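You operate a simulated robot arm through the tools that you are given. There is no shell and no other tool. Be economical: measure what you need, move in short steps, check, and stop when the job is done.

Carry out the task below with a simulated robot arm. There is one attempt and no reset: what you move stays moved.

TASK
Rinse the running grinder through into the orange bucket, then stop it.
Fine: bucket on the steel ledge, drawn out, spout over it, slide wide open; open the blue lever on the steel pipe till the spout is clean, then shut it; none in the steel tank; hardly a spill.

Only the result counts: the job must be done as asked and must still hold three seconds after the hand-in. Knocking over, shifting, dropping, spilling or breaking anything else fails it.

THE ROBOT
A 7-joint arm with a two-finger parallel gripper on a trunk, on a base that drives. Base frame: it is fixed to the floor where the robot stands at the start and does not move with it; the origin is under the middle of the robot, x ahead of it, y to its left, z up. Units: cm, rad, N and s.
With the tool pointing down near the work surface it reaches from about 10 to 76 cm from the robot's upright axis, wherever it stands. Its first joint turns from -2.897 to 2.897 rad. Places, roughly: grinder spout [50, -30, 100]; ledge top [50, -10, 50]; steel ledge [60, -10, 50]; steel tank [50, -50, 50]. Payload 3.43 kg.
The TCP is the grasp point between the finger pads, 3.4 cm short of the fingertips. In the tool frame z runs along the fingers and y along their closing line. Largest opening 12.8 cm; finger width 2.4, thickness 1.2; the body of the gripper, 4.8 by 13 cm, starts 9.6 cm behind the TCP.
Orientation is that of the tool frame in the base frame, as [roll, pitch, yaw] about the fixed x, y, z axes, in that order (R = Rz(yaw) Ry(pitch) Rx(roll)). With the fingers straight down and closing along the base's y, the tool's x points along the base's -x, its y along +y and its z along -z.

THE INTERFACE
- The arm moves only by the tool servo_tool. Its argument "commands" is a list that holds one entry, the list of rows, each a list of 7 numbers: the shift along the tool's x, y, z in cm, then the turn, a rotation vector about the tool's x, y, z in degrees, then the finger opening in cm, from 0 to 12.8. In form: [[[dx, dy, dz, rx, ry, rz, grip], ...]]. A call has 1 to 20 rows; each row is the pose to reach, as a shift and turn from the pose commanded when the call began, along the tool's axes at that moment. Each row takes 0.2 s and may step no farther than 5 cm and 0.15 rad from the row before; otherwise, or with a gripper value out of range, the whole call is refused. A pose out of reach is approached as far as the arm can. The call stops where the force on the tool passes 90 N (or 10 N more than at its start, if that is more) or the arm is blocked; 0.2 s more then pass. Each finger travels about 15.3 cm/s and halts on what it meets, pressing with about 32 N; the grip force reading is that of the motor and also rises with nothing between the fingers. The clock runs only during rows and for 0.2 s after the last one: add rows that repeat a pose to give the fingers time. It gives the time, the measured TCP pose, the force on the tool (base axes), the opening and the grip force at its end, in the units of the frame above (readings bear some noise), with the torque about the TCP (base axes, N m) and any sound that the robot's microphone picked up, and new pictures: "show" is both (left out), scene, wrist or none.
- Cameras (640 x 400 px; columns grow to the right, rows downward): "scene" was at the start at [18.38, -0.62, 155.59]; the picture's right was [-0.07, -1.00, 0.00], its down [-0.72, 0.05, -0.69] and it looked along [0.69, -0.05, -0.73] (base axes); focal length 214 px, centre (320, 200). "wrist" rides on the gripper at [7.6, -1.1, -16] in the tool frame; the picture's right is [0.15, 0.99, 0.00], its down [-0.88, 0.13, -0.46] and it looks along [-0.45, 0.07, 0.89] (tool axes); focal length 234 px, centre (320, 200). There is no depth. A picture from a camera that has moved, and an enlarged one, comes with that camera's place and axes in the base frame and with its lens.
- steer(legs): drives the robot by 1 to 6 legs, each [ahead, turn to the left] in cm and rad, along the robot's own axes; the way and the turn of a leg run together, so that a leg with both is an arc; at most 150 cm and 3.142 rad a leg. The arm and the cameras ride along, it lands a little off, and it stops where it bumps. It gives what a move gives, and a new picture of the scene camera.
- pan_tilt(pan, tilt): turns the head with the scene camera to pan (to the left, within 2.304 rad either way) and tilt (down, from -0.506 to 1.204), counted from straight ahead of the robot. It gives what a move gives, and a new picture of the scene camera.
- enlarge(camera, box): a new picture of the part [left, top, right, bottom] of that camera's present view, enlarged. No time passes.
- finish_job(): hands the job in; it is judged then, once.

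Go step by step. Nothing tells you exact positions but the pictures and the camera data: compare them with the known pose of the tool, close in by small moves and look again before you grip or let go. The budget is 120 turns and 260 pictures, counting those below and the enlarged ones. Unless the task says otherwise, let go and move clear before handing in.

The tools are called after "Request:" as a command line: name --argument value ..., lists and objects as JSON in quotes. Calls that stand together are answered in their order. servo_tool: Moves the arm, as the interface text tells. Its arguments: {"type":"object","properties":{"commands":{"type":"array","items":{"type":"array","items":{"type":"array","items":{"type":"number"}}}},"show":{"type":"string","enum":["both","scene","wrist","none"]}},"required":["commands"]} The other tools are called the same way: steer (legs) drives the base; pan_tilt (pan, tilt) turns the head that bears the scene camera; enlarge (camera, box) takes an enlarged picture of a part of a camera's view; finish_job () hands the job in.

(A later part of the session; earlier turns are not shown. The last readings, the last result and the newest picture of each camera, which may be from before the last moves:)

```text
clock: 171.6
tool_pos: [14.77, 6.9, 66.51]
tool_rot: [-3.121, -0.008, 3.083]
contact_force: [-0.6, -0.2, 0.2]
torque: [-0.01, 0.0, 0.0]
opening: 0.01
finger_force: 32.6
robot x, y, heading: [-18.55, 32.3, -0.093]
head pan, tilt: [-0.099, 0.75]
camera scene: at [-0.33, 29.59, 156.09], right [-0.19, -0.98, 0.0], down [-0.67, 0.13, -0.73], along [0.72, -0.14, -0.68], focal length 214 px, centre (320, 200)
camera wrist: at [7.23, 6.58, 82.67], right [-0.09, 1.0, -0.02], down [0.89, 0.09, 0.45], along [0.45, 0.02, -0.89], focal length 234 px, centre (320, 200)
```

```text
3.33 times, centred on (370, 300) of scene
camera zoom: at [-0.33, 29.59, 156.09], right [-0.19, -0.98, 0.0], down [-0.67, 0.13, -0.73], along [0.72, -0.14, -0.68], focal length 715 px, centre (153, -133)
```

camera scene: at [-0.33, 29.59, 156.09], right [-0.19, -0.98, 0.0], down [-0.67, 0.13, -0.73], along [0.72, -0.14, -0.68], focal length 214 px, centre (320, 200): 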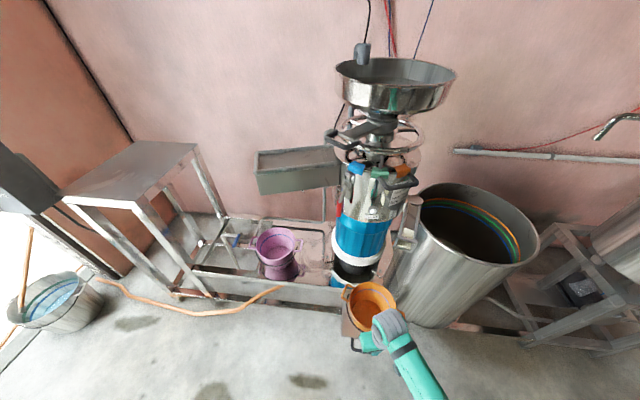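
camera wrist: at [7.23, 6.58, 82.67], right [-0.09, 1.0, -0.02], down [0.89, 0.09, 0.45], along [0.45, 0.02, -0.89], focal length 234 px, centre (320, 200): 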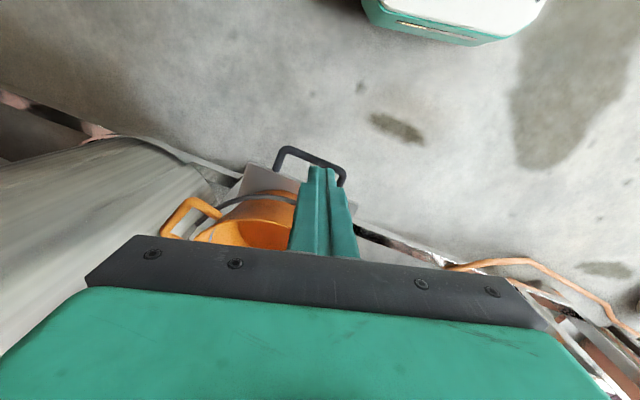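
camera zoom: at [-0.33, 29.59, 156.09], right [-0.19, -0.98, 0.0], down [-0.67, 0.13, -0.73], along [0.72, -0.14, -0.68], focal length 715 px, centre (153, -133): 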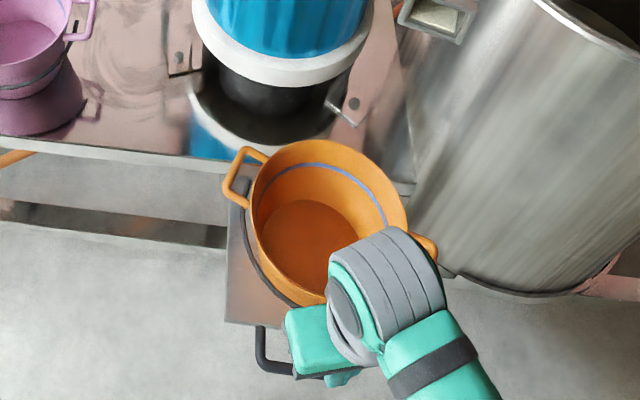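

Outlet box sits near [34.8,-6]; bucket rim centre [32.2,-0.4]. I push the bucket about 2 cm straight toward the table.

Request:
servo_tool --commands '[[[-2.2, -1.5, 0, 0, 0, 0, 0], [-4.4, -3.05, 0, 0, 0, 0, 0], [-4.4, -3.05, 4.5, 0, 0, 0, 0], [-4.4, -3.05, 9, 0, 0, 0, 0], [-4.4, -3.05, 13.5, 0, 0, 0, 0], [-5.9, -3.4, 13.5, 0, 0, 0, 0], [-7.4, -3.8, 13.5, 0, 0, 0, 0]]]'

```text
clock: 173.2
tool_pos: [21.93, 2.46, 53.61]
tool_rot: [-3.121, -0.007, 3.083]
contact_force: [0.0, 0.5, -0.7]
torque: [-0.05, -0.04, -0.02]
opening: 0.0
finger_force: 32.3
robot x, y, heading: [-18.73, 32.38, -0.092]
head pan, tilt: [-0.099, 0.75]
camera scene: at [-0.33, 29.58, 156.09], right [-0.19, -0.98, 0.0], down [-0.67, 0.13, -0.73], along [0.72, -0.14, -0.68], focal length 214 px, centre (320, 200)
camera wrist: at [14.44, 2.08, 69.67], right [-0.09, 1.0, -0.02], down [0.89, 0.09, 0.45], along [0.45, 0.02, -0.89], focal length 234 px, centre (320, 200)
```

scene: 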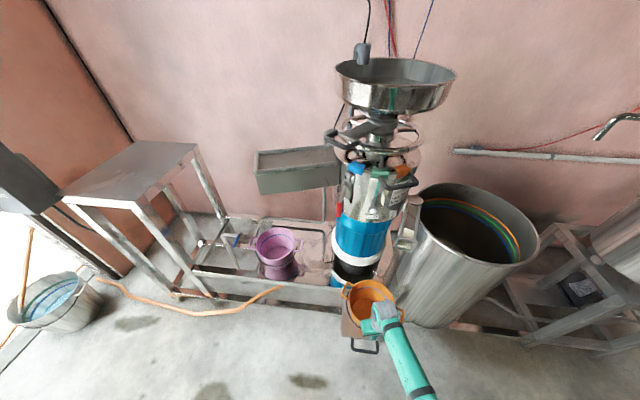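
wrist: 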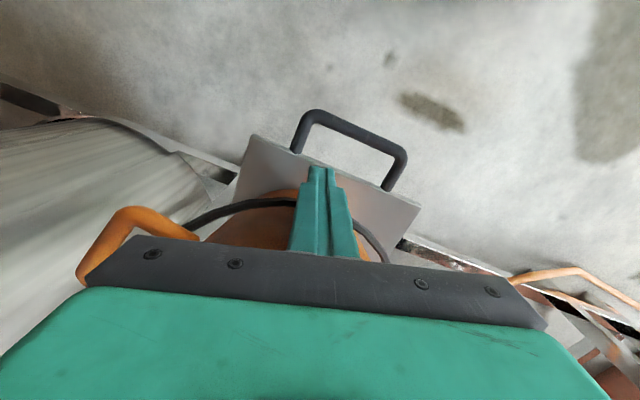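

Request:
servo_tool --commands '[[[-0.5, -0.12, 0, 0, 0, 0, 0], [-1, -0.24, 0, 0, 0, 0, 0], [-1.5, -0.36, 0, 0, 0, 0, 0], [-2, -0.48, 0, 0, 0, 0, 0], [-2.4, -0.58, 0, 0, 0, 0, 0]]]'

Request:
enlarge --camera "scene" --box '[310, 240, 430, 360]'

```text
clock: 173.8
tool_pos: [22.12, 2.33, 53.55]
tool_rot: [-3.122, -0.028, 3.08]
contact_force: [-31.0, 8.7, 15.9]
torque: [-0.62, -2.21, 0.08]
opening: 0.0
finger_force: 32.8
robot x, y, heading: [-18.85, 32.25, -0.094]
head pan, tilt: [-0.099, 0.75]
stopped in row 3: the force on the tool passed its limit at 111 N (the readings are from after the stop); the commanded pose is now the measured one
camera scene: at [-0.41, 29.6, 156.1], right [-0.19, -0.98, 0.0], down [-0.67, 0.13, -0.73], along [0.72, -0.14, -0.68], focal length 214 px, centre (320, 200)
camera wrist: at [14.89, 1.83, 69.78], right [-0.09, 1.0, -0.01], down [0.9, 0.08, 0.43], along [0.43, 0.02, -0.9], focal length 234 px, centre (320, 200)
```

scene: 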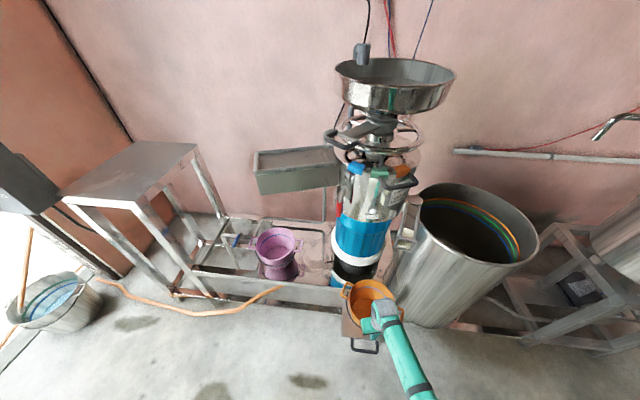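
wrist: 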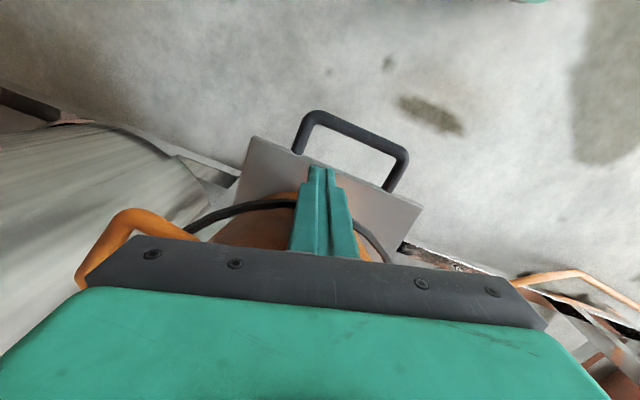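

```text
3.33 times, centred on (370, 300) of scene
camera zoom: at [-0.41, 29.6, 156.1], right [-0.19, -0.98, 0.0], down [-0.67, 0.13, -0.73], along [0.72, -0.14, -0.68], focal length 715 px, centre (153, -133)
```

zoom: 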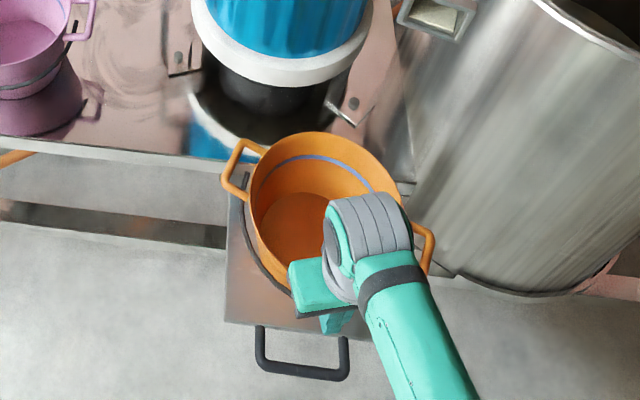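

The bucket is now against the table edge, about 4 cm margin for the outlet. I retreat and raise, then look at the slide.

Request:
servo_tool --commands '[[[2, 0.5, 0, 0, 0, 0, 0], [4.5, 1, -2, 0, 0, 0, 0], [4.5, 3, -6, 0, 0, 0, 0], [4.5, 5, -10.5, 0, 0, 0, 0], [4.5, 7, -15, 0, 0, 0, 0], [4.5, 9, -19.5, 0, 0, 0, 0], [4.5, 11, -24, 0, 0, 0, 0], [4.5, 13, -28.5, 0, 0, 0, 0], [4.5, 15, -33, 0, 0, 0, 0], [4.5, 17, -37.5, 0, 0, 0, 0], [4.5, 19, -42, 0, 0, 0, 0], [4.5, 21, -46.5, 0, 0, 0, 0], [4.5, 23, -51, 0, 0, 0, 0], [4.5, 25, -55.5, 0, 0, 0, 0], [4.5, 27, -60, 0, 0, 0, 0], [4.5, 29, -64.5, 0, 0, 0, 0]]]'

Request:
enlarge --camera "scene" --box '[320, 95, 440, 195]'

```text
clock: 177.2
tool_pos: [21.19, 32.58, 117.8]
tool_rot: [-3.121, -0.026, 3.081]
contact_force: [-0.1, -0.2, -0.1]
torque: [0.03, 0.03, 0.0]
opening: 0.0
finger_force: 32.1
robot x, y, heading: [-18.93, 32.15, -0.092]
head pan, tilt: [-0.099, 0.75]
camera scene: at [-0.32, 29.54, 156.08], right [-0.19, -0.98, 0.0], down [-0.67, 0.13, -0.73], along [0.72, -0.14, -0.68], focal length 214 px, centre (320, 200)
camera wrist: at [13.86, 32.15, 134.11], right [-0.09, 1.0, -0.02], down [0.9, 0.09, 0.43], along [0.43, 0.02, -0.9], focal length 234 px, centre (320, 200)
```

scene: 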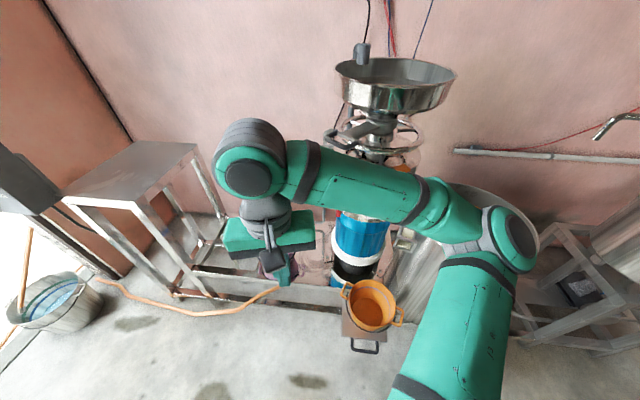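
wrist: 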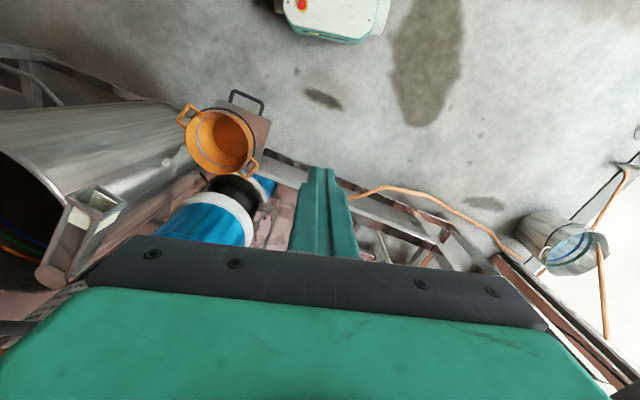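

```text
4.00 times, centred on (380, 145) of scene
camera zoom: at [-0.32, 29.54, 156.08], right [-0.19, -0.98, 0.0], down [-0.67, 0.13, -0.73], along [0.72, -0.14, -0.68], focal length 858 px, centre (80, 420)
```

zoom: 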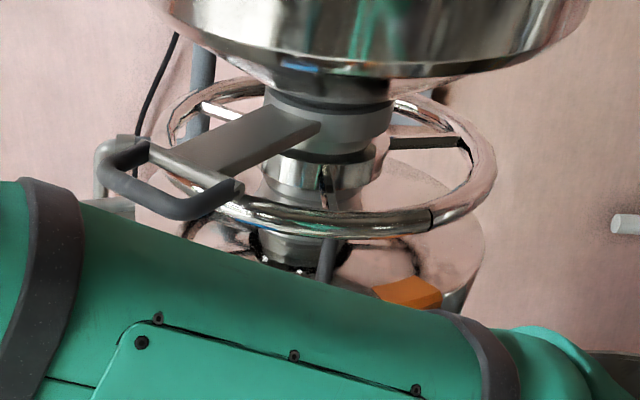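

The slide is a plate with a loop handle near [56.5,14,126], pulling out along about [-0.55,0.83]; the blue lever is near [79,61,59]. I drive to a spot serving both.

Request:
servo_tool --commands '[[[0, 0, -4, 0, 0, 0, 0], [0, 0, -8, 0, 0, 0, 0], [0, 0, -12, 0, 0, 0, 0], [0, 0, -15, 0, 0, 0, 0]]]' --show "none"

Request:
steer --legs '[[0, 0.71], [46, 0], [0, -1.2]]'

Request:
pan_tilt --pan -0.25 --tilt 0.65

Request:
enlarge --camera "scene" --box '[240, 80, 440, 205]'

```text
clock: 178.2
tool_pos: [21.6, 33.16, 132.63]
tool_rot: [-3.123, -0.025, 3.082]
contact_force: [0.2, -0.8, 0.5]
torque: [0.02, 0.05, 0.01]
opening: 0.0
finger_force: 32.2
robot x, y, heading: [-18.76, 32.03, -0.095]
head pan, tilt: [-0.099, 0.75]
```

```text
clock: 186.4
tool_pos: [54.38, 38.93, 132.65]
tool_rot: [-3.123, -0.025, 2.567]
contact_force: [-0.4, 0.4, -0.2]
torque: [0.02, 0.01, 0.0]
opening: 0.02
finger_force: 31.6
robot x, y, heading: [18.79, 57.68, -0.616]
head pan, tilt: [-0.099, 0.75]
camera scene: at [33.69, 46.29, 156.09], right [-0.65, -0.76, 0.0], down [-0.52, 0.45, -0.73], along [0.55, -0.48, -0.68], focal length 214 px, centre (320, 200)
```

scene: 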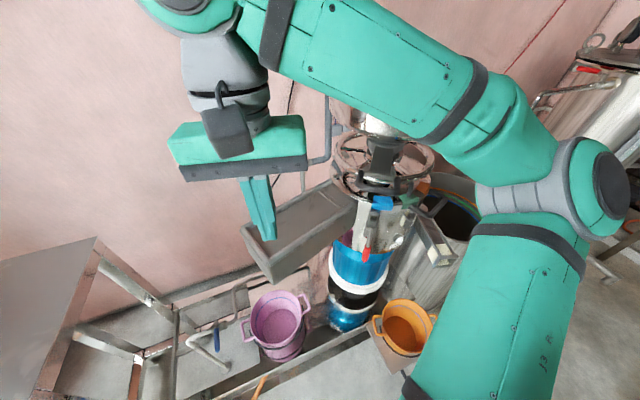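

```text
clock: 187.1
tool_pos: [54.49, 38.8, 132.44]
tool_rot: [-3.122, -0.025, 2.566]
contact_force: [-0.4, 0.1, -0.1]
torque: [0.01, -0.03, 0.01]
opening: 0.0
finger_force: 32.2
robot x, y, heading: [19.0, 57.94, -0.608]
head pan, tilt: [-0.25, 0.649]
camera scene: at [33.07, 45.11, 156.94], right [-0.76, -0.65, 0.0], down [-0.39, 0.46, -0.8], along [0.52, -0.6, -0.6], focal length 214 px, centre (320, 200)
```

scene: 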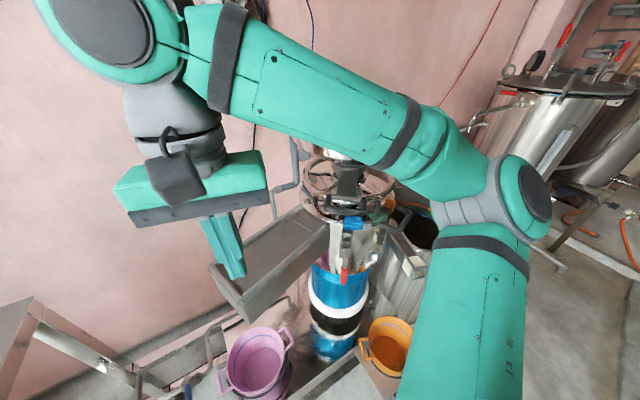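

```text
3.20 times, centred on (340, 142) of scene
camera zoom: at [33.07, 45.11, 156.94], right [-0.76, -0.65, 0.0], down [-0.39, 0.46, -0.8], along [0.52, -0.6, -0.6], focal length 686 px, centre (256, 384)
```

zoom: 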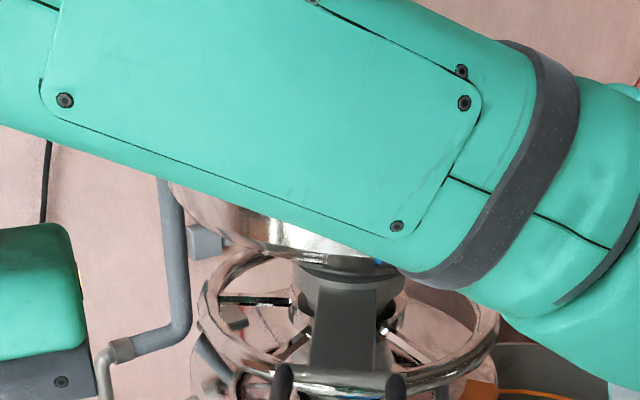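

Request:
servo_tool --commands '[[[-0.4, -2.6, 0, 1.2, -6, 4.6, 0], [-0.8, -5.2, 0, 2.4, -12, 9.2, 0], [-1.2, -7.8, 0, 3.6, -18, 13.8, 0], [-1.5, -10.4, 0, 4.8, -24, 18.4, 0], [-1.8, -12.9, 0, 6, -30, 23, 0]]]'

Request:
enlarge --camera "wrist" --box '[200, 60, 440, 210]'

```text
clock: 188.3
tool_pos: [48.91, 26.96, 132.72]
tool_rot: [-3.115, 0.516, 2.167]
contact_force: [0.5, 0.6, 0.9]
torque: [-0.04, 0.02, -0.02]
opening: 0.0
finger_force: 31.3
robot x, y, heading: [19.2, 57.71, -0.61]
head pan, tilt: [-0.25, 0.649]
camera scene: at [33.09, 45.12, 156.94], right [-0.76, -0.65, 0.0], down [-0.39, 0.46, -0.8], along [0.52, -0.6, -0.6], focal length 214 px, centre (320, 200)
camera wrist: at [40.14, 38.5, 143.01], right [0.75, 0.65, -0.1], down [0.42, -0.37, 0.83], along [0.5, -0.66, -0.55], focal length 234 px, centre (320, 200)
```

scene: 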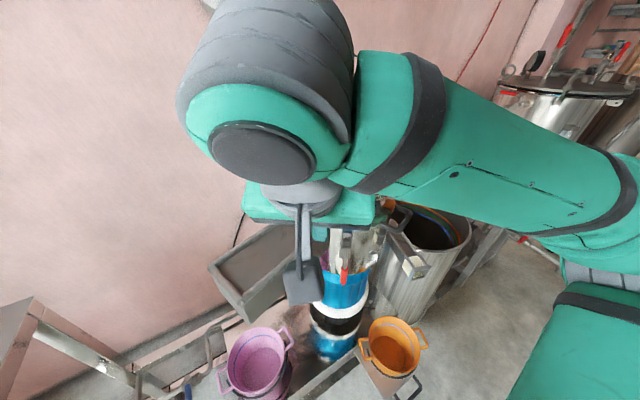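
wrist: 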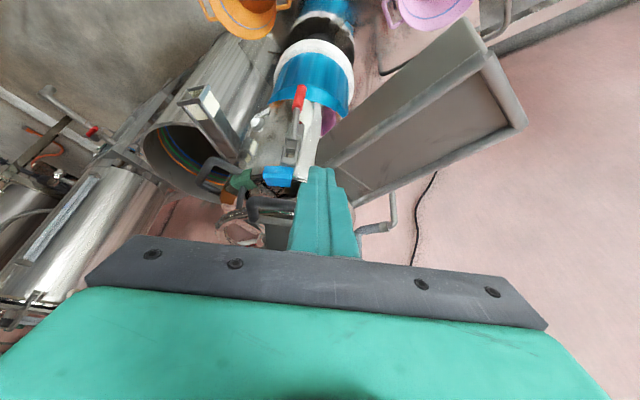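

```text
2.67 times, centred on (320, 135) of wrist
camera zoom: at [40.14, 38.5, 143.01], right [0.75, 0.65, -0.1], down [0.42, -0.37, 0.83], along [0.5, -0.66, -0.55], focal length 624 px, centre (320, 373)
```

zoom: 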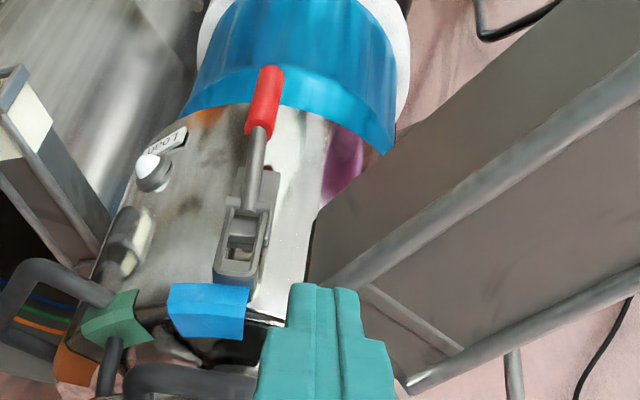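

Request:
enlarge --camera "wrist" --box '[190, 160, 350, 260]'

```text
4.00 times, centred on (270, 210) of wrist
camera zoom: at [40.14, 38.5, 143.01], right [0.75, 0.65, -0.1], down [0.42, -0.37, 0.83], along [0.5, -0.66, -0.55], focal length 937 px, centre (520, 160)
```

zoom: 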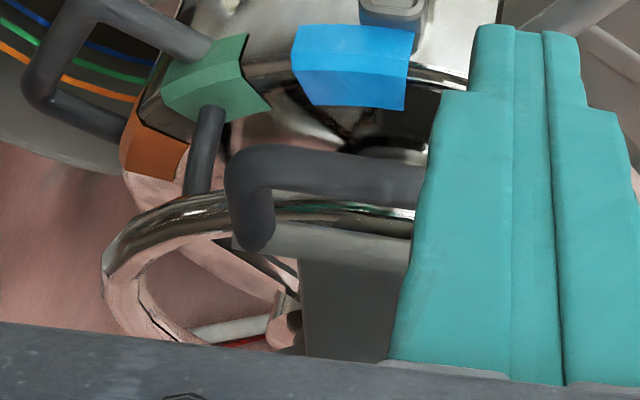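

Handle bar centre refined to about [53,13.2,126.3], pull direction [-0.6,0.8]. I move to a hover above the loop.

Request:
servo_tool --commands '[[[-3.7, -1.4, 0.5, 0, 0, 0, 0], [-7.4, -2.8, 1, 0, 0, 0, 0], [-11, -4.2, 1.4, 0, 0, 0, 0], [-11, -4.2, 1.4, 0, 0, 0, 0]]]'

Request:
enlarge --camera "wrist" --box '[220, 90, 420, 215]'

```text
clock: 189.3
tool_pos: [51.23, 16.13, 136.91]
tool_rot: [-3.112, 0.513, 2.169]
contact_force: [-0.2, 0.1, 0.5]
torque: [0.02, 0.02, 0.02]
opening: 0.0
finger_force: 31.8
robot x, y, heading: [18.92, 57.76, -0.61]
head pan, tilt: [-0.25, 0.649]
camera scene: at [33.06, 45.11, 156.95], right [-0.76, -0.65, 0.0], down [-0.39, 0.46, -0.8], along [0.52, -0.6, -0.6], focal length 214 px, centre (320, 200)
camera wrist: at [42.44, 27.66, 147.18], right [0.75, 0.65, -0.1], down [0.42, -0.37, 0.83], along [0.5, -0.66, -0.55], focal length 234 px, centre (320, 200)
```

scene: 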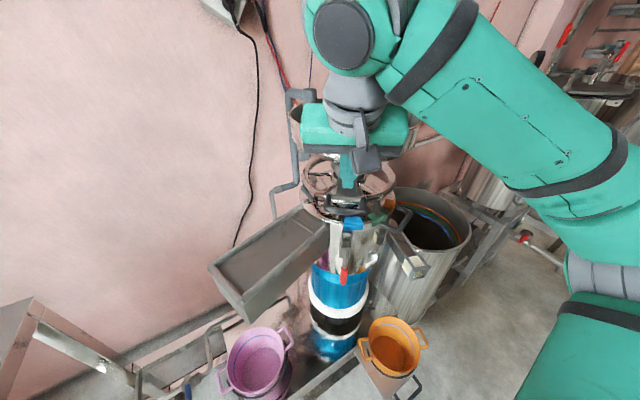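
wrist: 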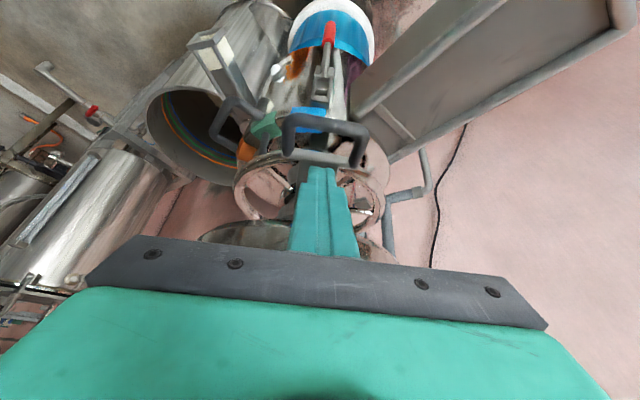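

```text
3.20 times, centred on (320, 152) of wrist
camera zoom: at [42.44, 27.66, 147.18], right [0.75, 0.65, -0.1], down [0.42, -0.37, 0.83], along [0.5, -0.66, -0.55], focal length 749 px, centre (320, 352)
```

zoom: 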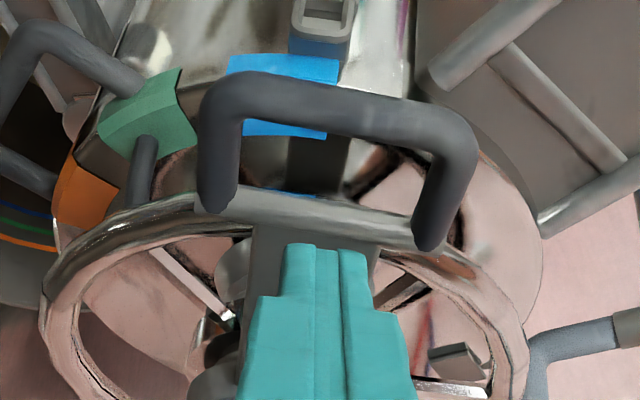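

Request:
servo_tool --commands '[[[0.8, -0.2, 3, 0, 0, 0, 0], [0.8, -0.2, 6, 0, 0, 0, 0], [0.8, -0.2, 9, 0, 0, 0, 0], [0.8, -0.2, 11.5, 0, 0, 0, 0]]]'

Request:
enlarge --camera "wrist" --box '[220, 90, 420, 215]'

```text
clock: 190.2
tool_pos: [52.52, 13.4, 130.01]
tool_rot: [-3.114, 0.537, 2.176]
contact_force: [-36.3, 48.9, 35.1]
torque: [0.23, 0.5, 0.14]
opening: 0.0
finger_force: 32.0
robot x, y, heading: [18.93, 57.75, -0.607]
head pan, tilt: [-0.25, 0.649]
stopped in row 4: the force on the tool passed its limit at 139 N (the readings are from after the stop); the commanded pose is now the measured one
camera scene: at [32.85, 45.41, 157.0], right [-0.76, -0.65, 0.0], down [-0.39, 0.46, -0.8], along [0.52, -0.61, -0.6], focal length 214 px, centre (320, 200)
camera wrist: at [43.61, 25.04, 140.03], right [0.75, 0.66, -0.1], down [0.42, -0.35, 0.84], along [0.51, -0.67, -0.54], focal length 234 px, centre (320, 200)
```

scene: 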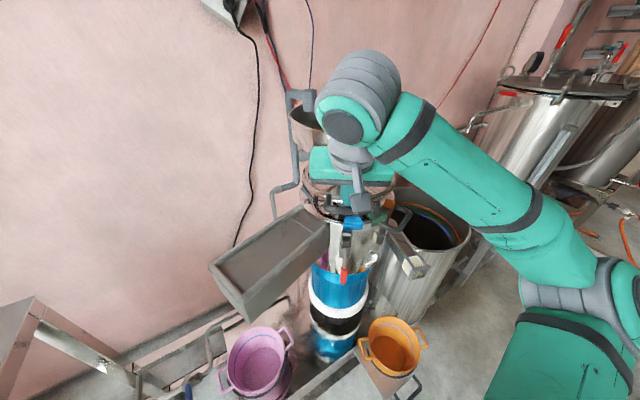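
wrist: 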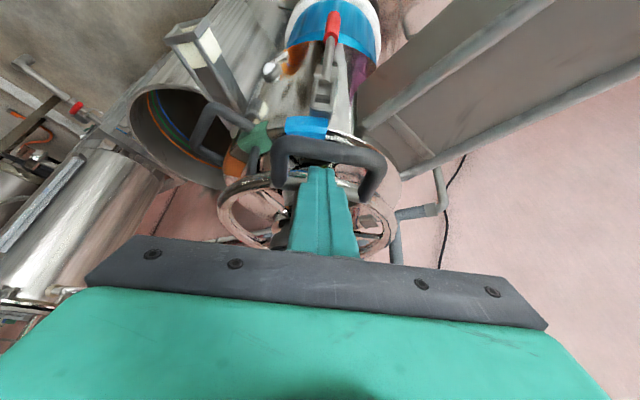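

```text
3.20 times, centred on (320, 152) of wrist
camera zoom: at [43.61, 25.04, 140.03], right [0.75, 0.66, -0.1], down [0.42, -0.35, 0.84], along [0.51, -0.67, -0.54], focal length 749 px, centre (320, 352)
```

zoom: 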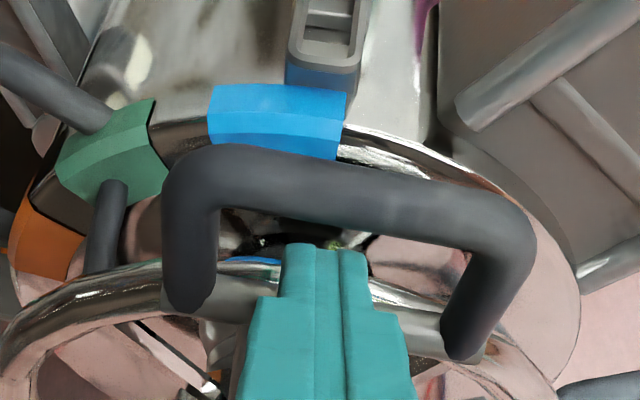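

The fingertips touched the plate end; I shift 1 cm outward and retry.

Request:
servo_tool --commands '[[[0.3, 0, -1.5, 0, 0, 0, 0], [0.95, 0, -1.5, 0, 0, 0, 0], [0.95, 0, 0, 0, 0, 0, 0], [0.95, 0, 1.5, 0, 0, 0, 0], [0.95, 0, 3, 0, 0, 0, 0]]]'

Request:
enlarge --camera "wrist" --box '[220, 90, 420, 215]'

```text
clock: 191.4
tool_pos: [53.17, 12.27, 126.74]
tool_rot: [-3.117, 0.533, 2.171]
contact_force: [-0.8, 0.3, -0.4]
torque: [0.01, 0.03, 0.04]
opening: 0.0
finger_force: 31.9
robot x, y, heading: [18.88, 57.57, -0.617]
head pan, tilt: [-0.25, 0.649]
camera scene: at [33.06, 45.12, 156.95], right [-0.76, -0.65, 0.0], down [-0.39, 0.46, -0.8], along [0.52, -0.6, -0.6], focal length 214 px, centre (320, 200)
camera wrist: at [44.22, 23.93, 136.75], right [0.75, 0.65, -0.1], down [0.41, -0.36, 0.84], along [0.51, -0.67, -0.54], focal length 234 px, centre (320, 200)
```

scene: 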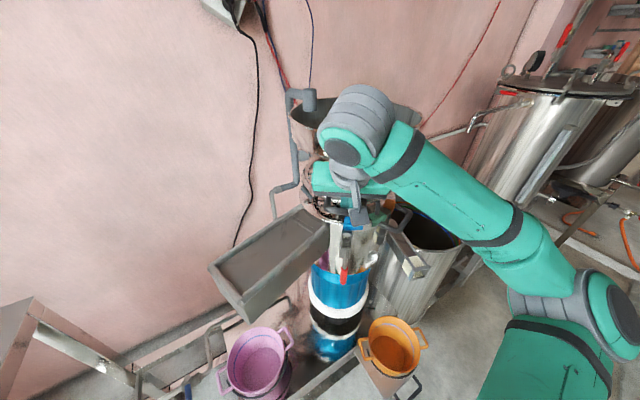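
wrist: 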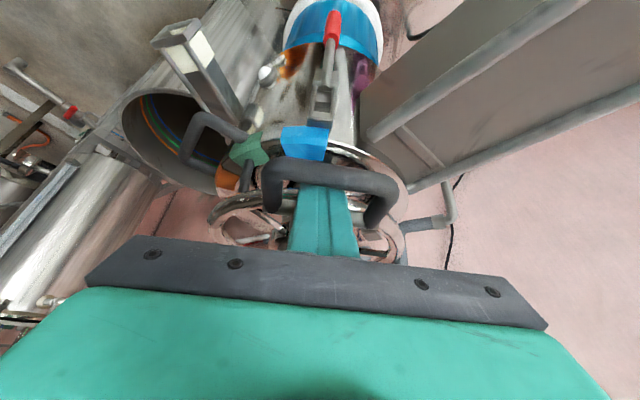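

```text
3.20 times, centred on (320, 152) of wrist
camera zoom: at [44.22, 23.93, 136.75], right [0.75, 0.65, -0.1], down [0.41, -0.36, 0.84], along [0.51, -0.67, -0.54], focal length 749 px, centre (320, 352)
```

zoom: 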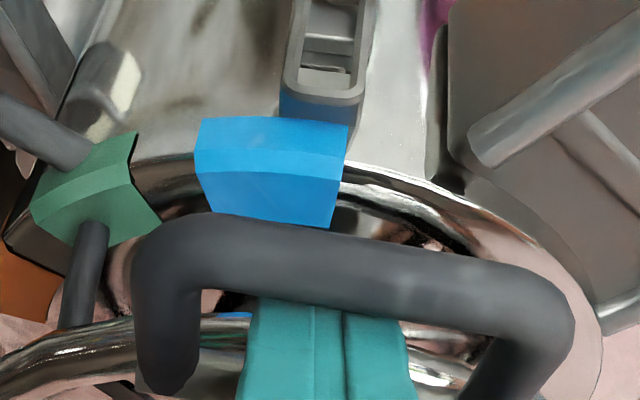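

Hooked. Pull the slide outward.

Request:
servo_tool --commands '[[[1.72, 0, -1.02, 0, 0, 0, 0], [3.44, 0, -2.03, 0, 0, 0, 0], [5.17, 0, -3.05, 0, 0, 0, 0], [6.9, 0, -4.06, 0, 0, 0, 0]]]'

Request:
enlarge --camera "wrist" --box '[200, 90, 440, 260]'

```text
clock: 192.3
tool_pos: [50.13, 16.84, 127.35]
tool_rot: [-3.137, 0.551, 2.144]
contact_force: [22.2, -29.8, 15.5]
torque: [0.3, 0.31, 0.08]
opening: 0.0
finger_force: 31.9
robot x, y, heading: [18.96, 57.73, -0.611]
head pan, tilt: [-0.25, 0.649]
stopped in row 4: the force on the tool passed its limit at 127 N (the readings are from after the stop); the commanded pose is now the measured one
camera scene: at [33.13, 44.99, 156.93], right [-0.76, -0.65, 0.0], down [-0.39, 0.46, -0.8], along [0.52, -0.6, -0.61], focal length 214 px, centre (320, 200)
camera wrist: at [41.14, 28.75, 136.95], right [0.77, 0.64, -0.08], down [0.39, -0.36, 0.85], along [0.51, -0.68, -0.52], focal length 234 px, centre (320, 200)
```

scene: 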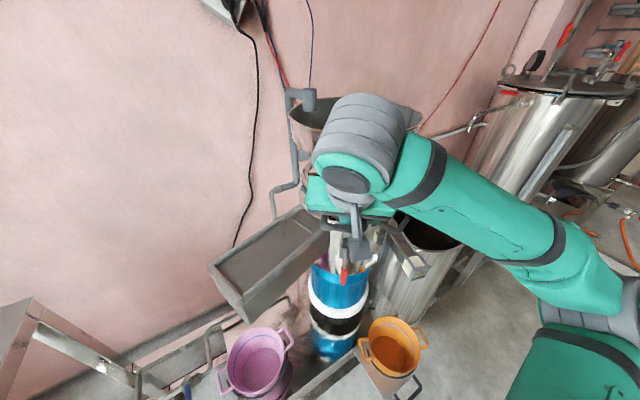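
wrist: 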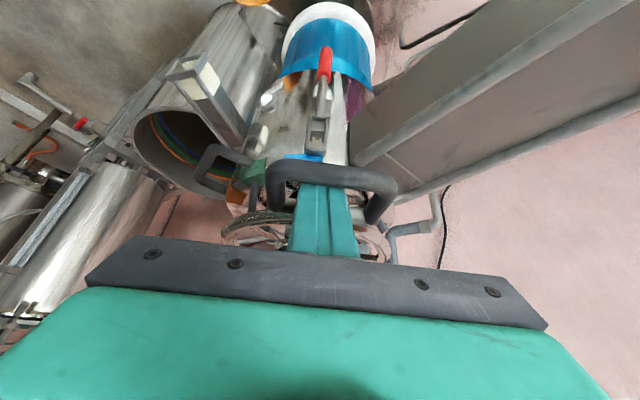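

```text
2.35 times, centred on (320, 175) of wrist
camera zoom: at [41.14, 28.75, 136.95], right [0.77, 0.64, -0.08], down [0.39, -0.36, 0.85], along [0.51, -0.68, -0.52], focal length 551 px, centre (320, 259)
```

zoom: 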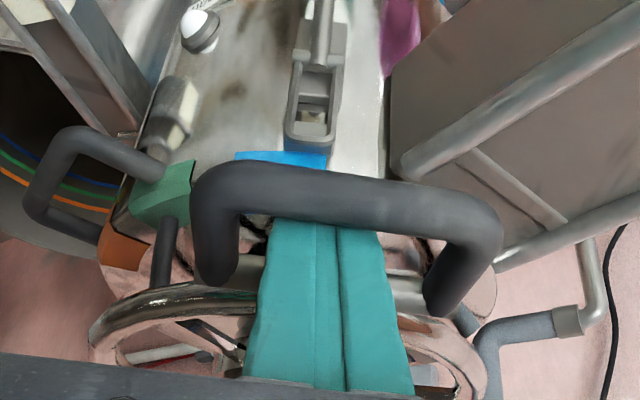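

Request:
servo_tool --commands '[[[-1.0, 0, 0.6, 0, 0, 0, 0], [-1.0, 0, -3, 0, 0, 0, 0], [-1.0, 0, -7.5, 0, 0, 0, 0], [0, 0, -12, 0, 0, 0, 0]]]'

Request:
enlarge --camera "wrist" --box '[220, 80, 420, 230]'

Request:
enlarge --camera "scene" --box '[280, 130, 420, 290]'

```text
clock: 193.3
tool_pos: [46.9, 22.62, 137.48]
tool_rot: [-3.132, 0.546, 2.151]
contact_force: [1.0, -1.1, -0.1]
torque: [0.02, -0.02, 0.01]
opening: 0.0
finger_force: 32.1
robot x, y, heading: [18.97, 57.79, -0.613]
head pan, tilt: [-0.25, 0.649]
camera scene: at [33.08, 45.07, 156.94], right [-0.76, -0.65, 0.0], down [-0.39, 0.46, -0.8], along [0.52, -0.6, -0.6], focal length 214 px, centre (320, 200)
camera wrist: at [37.95, 34.41, 147.22], right [0.76, 0.64, -0.08], down [0.4, -0.36, 0.85], along [0.51, -0.68, -0.53], focal length 234 px, centre (320, 200)
```

scene: 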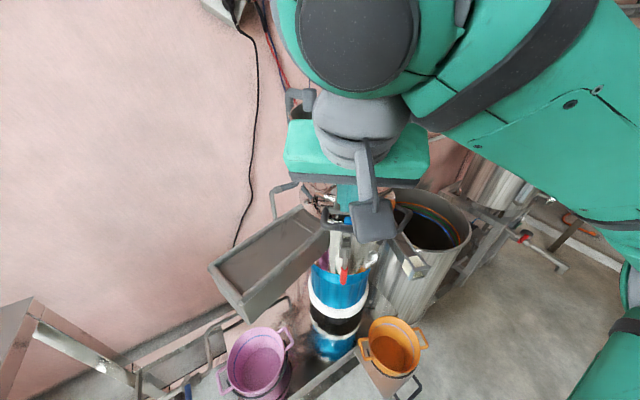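
wrist: 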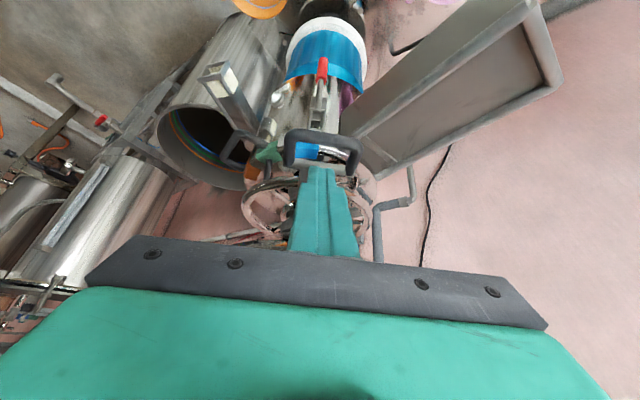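

```text
2.67 times, centred on (320, 155) of wrist
camera zoom: at [37.95, 34.41, 147.22], right [0.76, 0.64, -0.08], down [0.4, -0.36, 0.85], along [0.51, -0.68, -0.53], focal length 624 px, centre (320, 320)
```

zoom: 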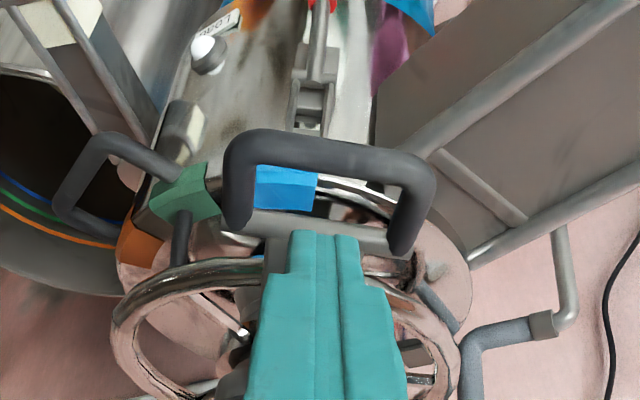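

```text
2.50 times, centred on (350, 210) of scene
camera zoom: at [33.08, 45.07, 156.94], right [-0.76, -0.65, 0.0], down [-0.39, 0.46, -0.8], along [0.52, -0.6, -0.6], focal length 536 px, centre (245, 175)
```

zoom: 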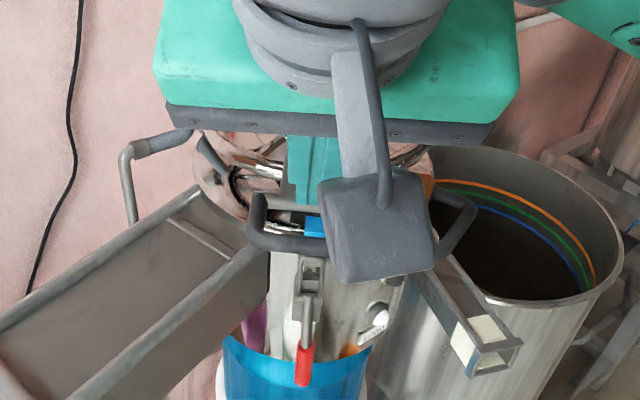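

Request:
servo_tool --commands '[[[3, 4, 0, 0, 0, 0, 0], [6, 8, 0, 0, 0, 0, 0], [9, 12, 0, 0, 0, 0, 0], [12, 15, 0, 0, 0, 0, 0]]]' --show "none"

Request:
pan_tilt --pan -0.3 --tilt 0.7

Request:
enlarge --camera "scene" --box '[270, 120, 430, 240]'

```text
clock: 194.3
tool_pos: [53.75, 39.21, 131.28]
tool_rot: [-3.133, 0.547, 2.148]
contact_force: [-0.2, -0.4, 0.8]
torque: [0.0, 0.0, 0.03]
opening: 0.0
finger_force: 32.1
robot x, y, heading: [18.89, 57.48, -0.611]
head pan, tilt: [-0.25, 0.649]
```

```text
clock: 194.9
tool_pos: [53.75, 39.23, 131.33]
tool_rot: [-3.13, 0.544, 2.15]
contact_force: [0.2, -0.9, -0.4]
torque: [-0.02, 0.01, 0.0]
opening: 0.0
finger_force: 31.5
robot x, y, heading: [18.91, 58.09, -0.617]
head pan, tilt: [-0.3, 0.7]
camera scene: at [32.61, 44.98, 156.51], right [-0.79, -0.61, 0.0], down [-0.39, 0.51, -0.77], along [0.47, -0.61, -0.64], focal length 214 px, centre (320, 200)
```

scene: 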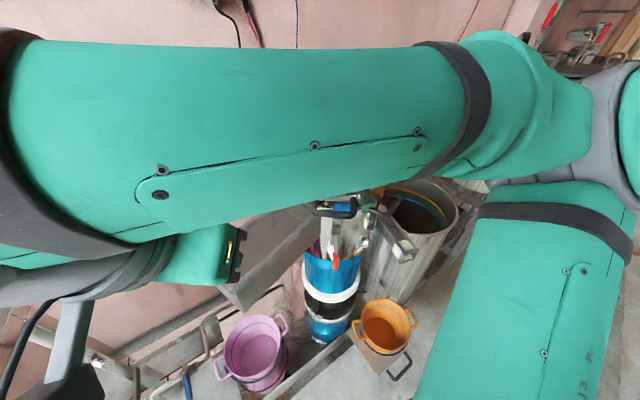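

```text
3.33 times, centred on (350, 180) of scene
camera zoom: at [32.61, 44.98, 156.51], right [-0.79, -0.61, 0.0], down [-0.39, 0.51, -0.77], along [0.47, -0.61, -0.64], focal length 715 px, centre (220, 267)
```

zoom: 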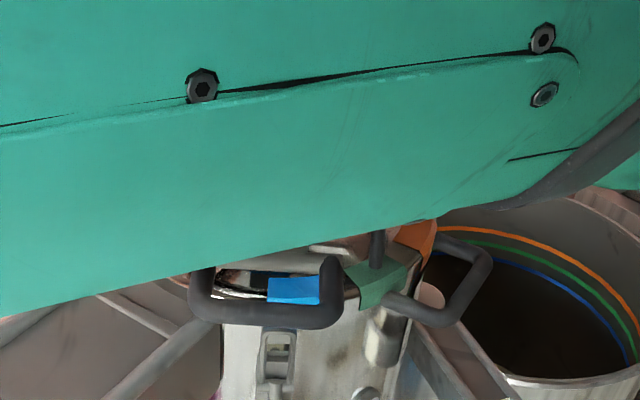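

I check the slide and the lever once the arm is out of the way; first turn the robot left to face the lever and look.

Request:
steer --legs '[[0, 0.6]]'

Request:
servo_tool --commands '[[[1, -1, 3, 0, 5, 0, 0], [2, -2, 6, 0, 10, 0, 0], [3, -3, 9, 0, 15, 0, 0], [4, -4, 12, 0, 20, 0, 0], [4, -5, 15, 0, 25, 0, 0], [4, -6, 18, 0, 30, 0, 0]]]'

Request:
enlarge --camera "wrist" --box '[120, 0, 440, 200]'

```text
clock: 197.2
tool_pos: [58.24, 62.79, 131.37]
tool_rot: [-3.13, 0.546, 2.766]
contact_force: [-0.4, 0.0, 0.3]
torque: [0.0, -0.02, 0.02]
opening: 0.05
finger_force: 32.5
robot x, y, heading: [18.9, 57.41, 0.012]
head pan, tilt: [-0.3, 0.7]
camera scene: at [37.46, 55.36, 156.51], right [-0.29, -0.96, 0.0], down [-0.62, 0.19, -0.77], along [0.73, -0.22, -0.64], focal length 214 px, centre (320, 200)
```

scene: 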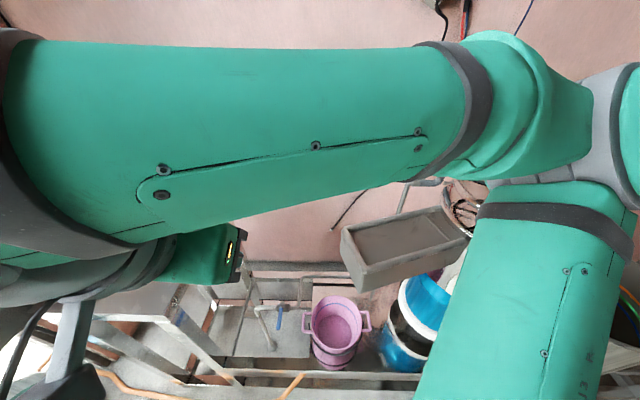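

```text
clock: 198.8
tool_pos: [62.79, 53.18, 113.24]
tool_rot: [3.14, 0.003, 2.746]
contact_force: [-0.3, 2.8, 0.9]
torque: [-0.32, 0.01, -0.01]
opening: 0.01
finger_force: 31.9
robot x, y, heading: [19.4, 58.14, 0.004]
head pan, tilt: [-0.3, 0.7]
stopped in row 6: the arm was blocked; the commanded pose is now the measured one
camera scene: at [37.97, 55.59, 156.49], right [-0.29, -0.96, 0.0], down [-0.62, 0.19, -0.76], along [0.73, -0.22, -0.64], focal length 214 px, centre (320, 200)
camera wrist: at [55.25, 54.96, 129.25], right [0.25, 0.97, 0.0], down [0.86, -0.22, 0.46], along [0.44, -0.11, -0.89], focal length 234 px, centre (320, 200)
```

scene: 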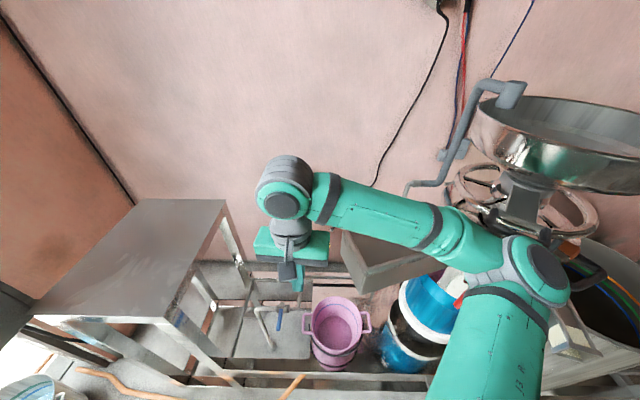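
wrist: 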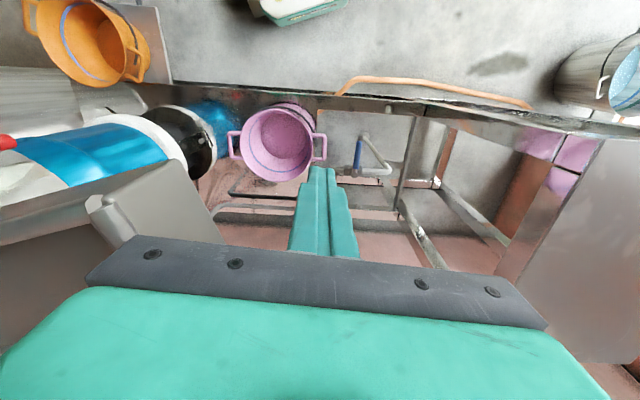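

```text
2.00 times, centred on (280, 100) of wrist
camera zoom: at [55.25, 54.96, 129.25], right [0.25, 0.97, 0.0], down [0.86, -0.22, 0.46], along [0.44, -0.11, -0.89], focal length 468 px, centre (400, 400)
```

zoom: 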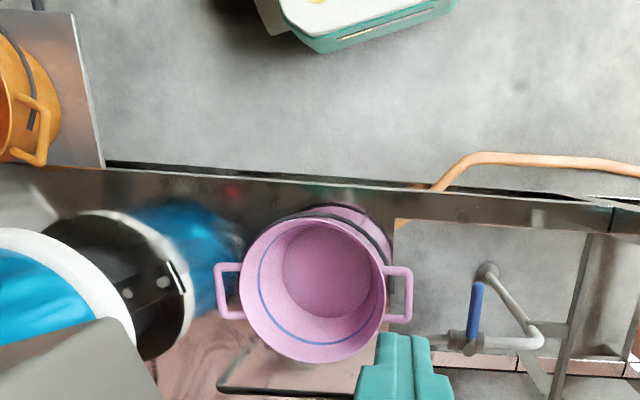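

The lever is blue, pivot near [82.6,60,59], tip near [73.6,62,59], perpendicular to the pipe (shut). The forearm is crowded by the trough, so I shift the robot left first.

Request:
servo_tool --commands '[[[1, 2, -3, 0, 0, 0, 0], [2, 4, -6, 0, 0, 0, 0], [3, 4, -10, 0, 0, 0, 0], [4, 4, -14, 0, 0, 0, 0]]]' --show "none"

Request:
steer --legs '[[0, 1.2], [24, 0], [0, -1.5]]'

Request:
pan_tilt --pan -0.15 --tilt 0.85

```text
clock: 199.8
tool_pos: [60.2, 58.04, 126.98]
tool_rot: [3.14, 0.004, 2.753]
contact_force: [-0.8, -0.6, -0.4]
torque: [0.0, 0.03, -0.01]
opening: 0.0
finger_force: 32.1
robot x, y, heading: [19.19, 57.91, 0.008]
head pan, tilt: [-0.3, 0.7]
```

```text
clock: 209.2
tool_pos: [66.4, 68.03, 127.01]
tool_rot: [3.139, 0.005, 2.445]
contact_force: [0.6, -0.2, 0.2]
torque: [-0.01, 0.01, -0.02]
opening: 0.01
finger_force: 32.4
robot x, y, heading: [27.54, 80.6, -0.3]
head pan, tilt: [-0.3, 0.7]
camera scene: at [44.12, 72.35, 156.51], right [-0.57, -0.82, 0.0], down [-0.53, 0.36, -0.77], along [0.63, -0.43, -0.64], focal length 214 px, centre (320, 200)
```

scene: 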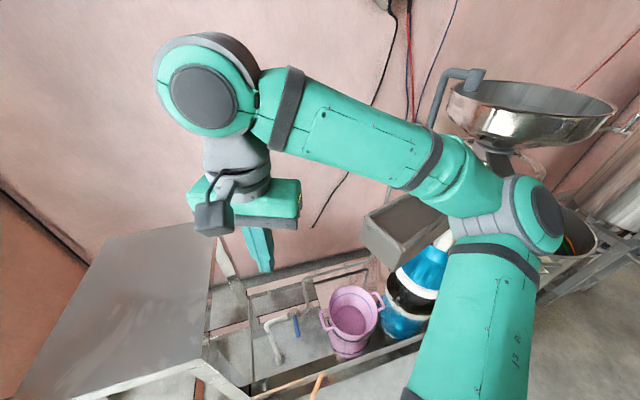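

```text
clock: 209.9
tool_pos: [66.42, 68.19, 126.96]
tool_rot: [3.139, 0.005, 2.444]
contact_force: [0.0, 0.5, 0.3]
torque: [-0.02, -0.05, -0.01]
opening: 0.0
finger_force: 31.9
robot x, y, heading: [26.77, 80.03, -0.297]
head pan, tilt: [-0.15, 0.85]
camera scene: at [44.15, 73.74, 155.29], right [-0.44, -0.9, 0.0], down [-0.68, 0.33, -0.66], along [0.59, -0.29, -0.75], focal length 214 px, centre (320, 200)
```

scene: 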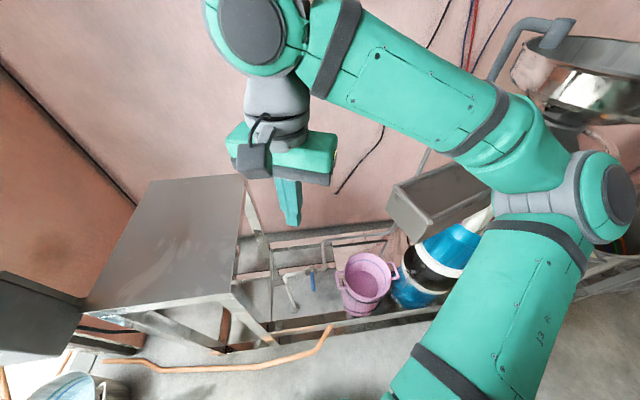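

Request:
enlarge --camera "scene" --box '[250, 220, 410, 340]'

Request:
enlarge --camera "scene" --box '[480, 0, 640, 120]'

```text
3.33 times, centred on (330, 280) of scene
camera zoom: at [44.15, 73.74, 155.29], right [-0.44, -0.9, 0.0], down [-0.68, 0.33, -0.66], along [0.59, -0.29, -0.75], focal length 715 px, centre (287, -67)
```

zoom: 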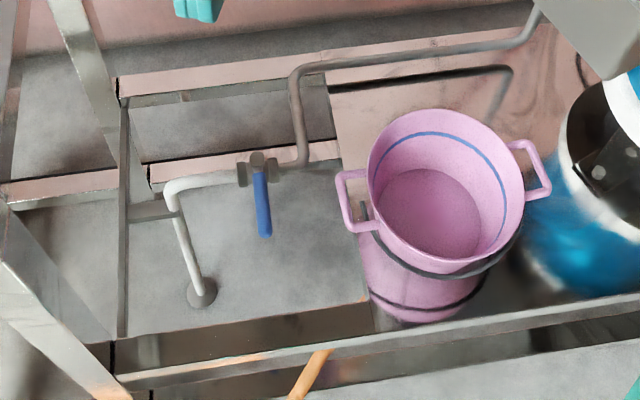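

```text
3.33 times, centred on (560, 60) of scene
camera zoom: at [44.15, 73.74, 155.29], right [-0.44, -0.9, 0.0], down [-0.68, 0.33, -0.66], along [0.59, -0.29, -0.75], focal length 715 px, centre (-480, 667)
```

zoom: 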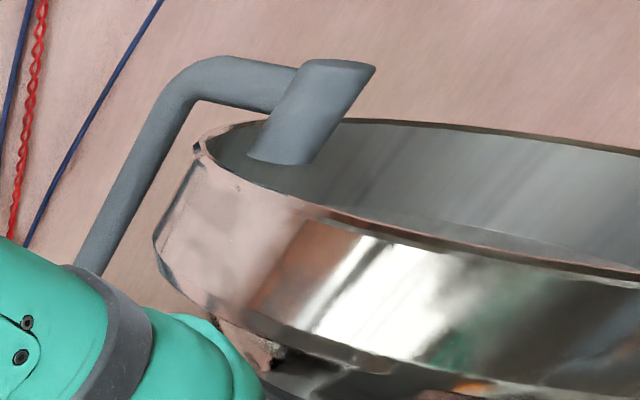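

Pivot at about [81.3,59.8,62], lever tip [74,62.2,58.3]. I lower closed fingers beside the lever on the purple-bucket side, keeping clear of its ear.

Request:
servo_tool --commands '[[[-3, -0.7, 3, 0, 0, 0, 0], [-6, -1.4, 6, 0, 0, 0, 0], [-9, -2.1, 9, 0, 0, 0, 0], [-12.7, -2.8, 11, 0, 0, 0, 0], [-12.7, -2.8, 16, 0, 0, 0, 0], [-12.7, -2.8, 21, 0, 0, 0, 0], [-12.7, -2.8, 26, 0, 0, 0, 0], [-12.7, -2.8, 31, 0, 0, 0, 0], [-12.7, -2.8, 36, 0, 0, 0, 0], [-12.7, -2.8, 41, 0, 0, 0, 0], [-12.7, -2.8, 46, 0, 0, 0, 0], [-12.7, -2.8, 51, 0, 0, 0, 0]]]'

Request:
enlarge --camera "wrist" --box '[220, 60, 460, 210]'

```text
clock: 212.5
tool_pos: [74.74, 57.61, 76.29]
tool_rot: [3.14, 0.004, 2.445]
contact_force: [0.4, 0.2, 0.6]
torque: [0.01, 0.0, 0.02]
opening: 0.01
finger_force: 32.1
robot x, y, heading: [27.23, 80.14, -0.302]
head pan, tilt: [-0.15, 0.85]
camera scene: at [44.14, 73.74, 155.28], right [-0.44, -0.9, 0.0], down [-0.68, 0.33, -0.66], along [0.59, -0.29, -0.75], focal length 214 px, centre (320, 200)
camera wrist: at [68.02, 61.59, 92.26], right [0.52, 0.85, 0.0], down [0.76, -0.46, 0.46], along [0.39, -0.24, -0.89], focal length 234 px, centre (320, 200)
```

scene: 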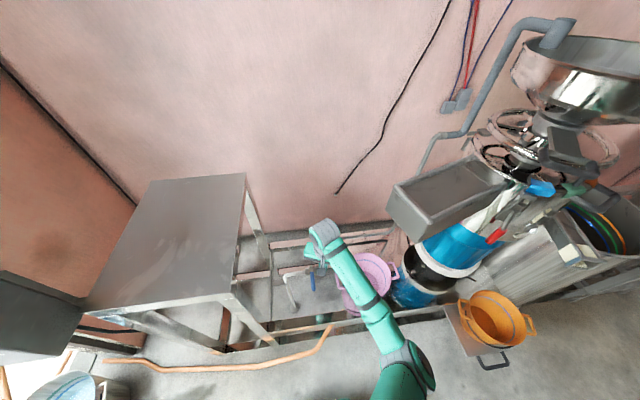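
wrist: 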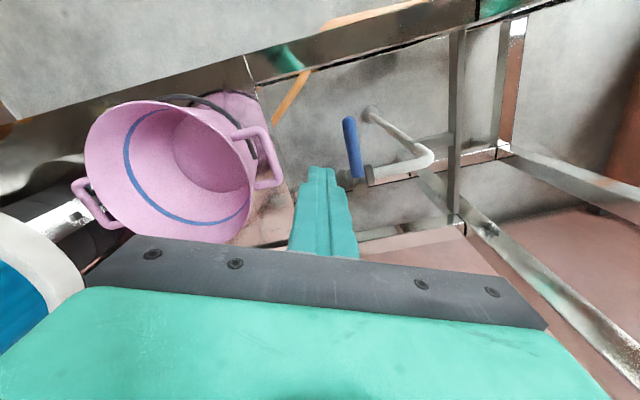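

```text
2.67 times, centred on (340, 135) of wrist
camera zoom: at [68.02, 61.59, 92.26], right [0.52, 0.85, 0.0], down [0.76, -0.46, 0.46], along [0.39, -0.24, -0.89], focal length 624 px, centre (267, 373)
```

zoom: 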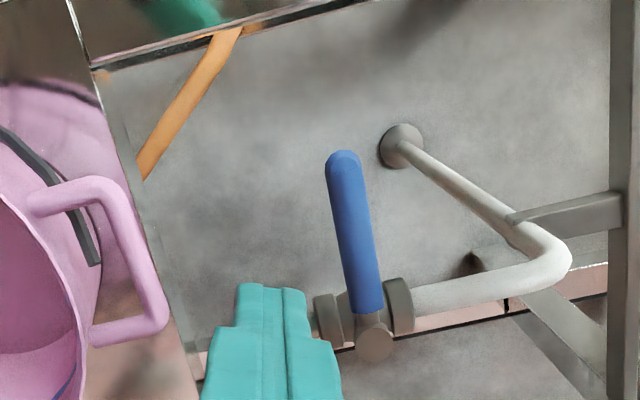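

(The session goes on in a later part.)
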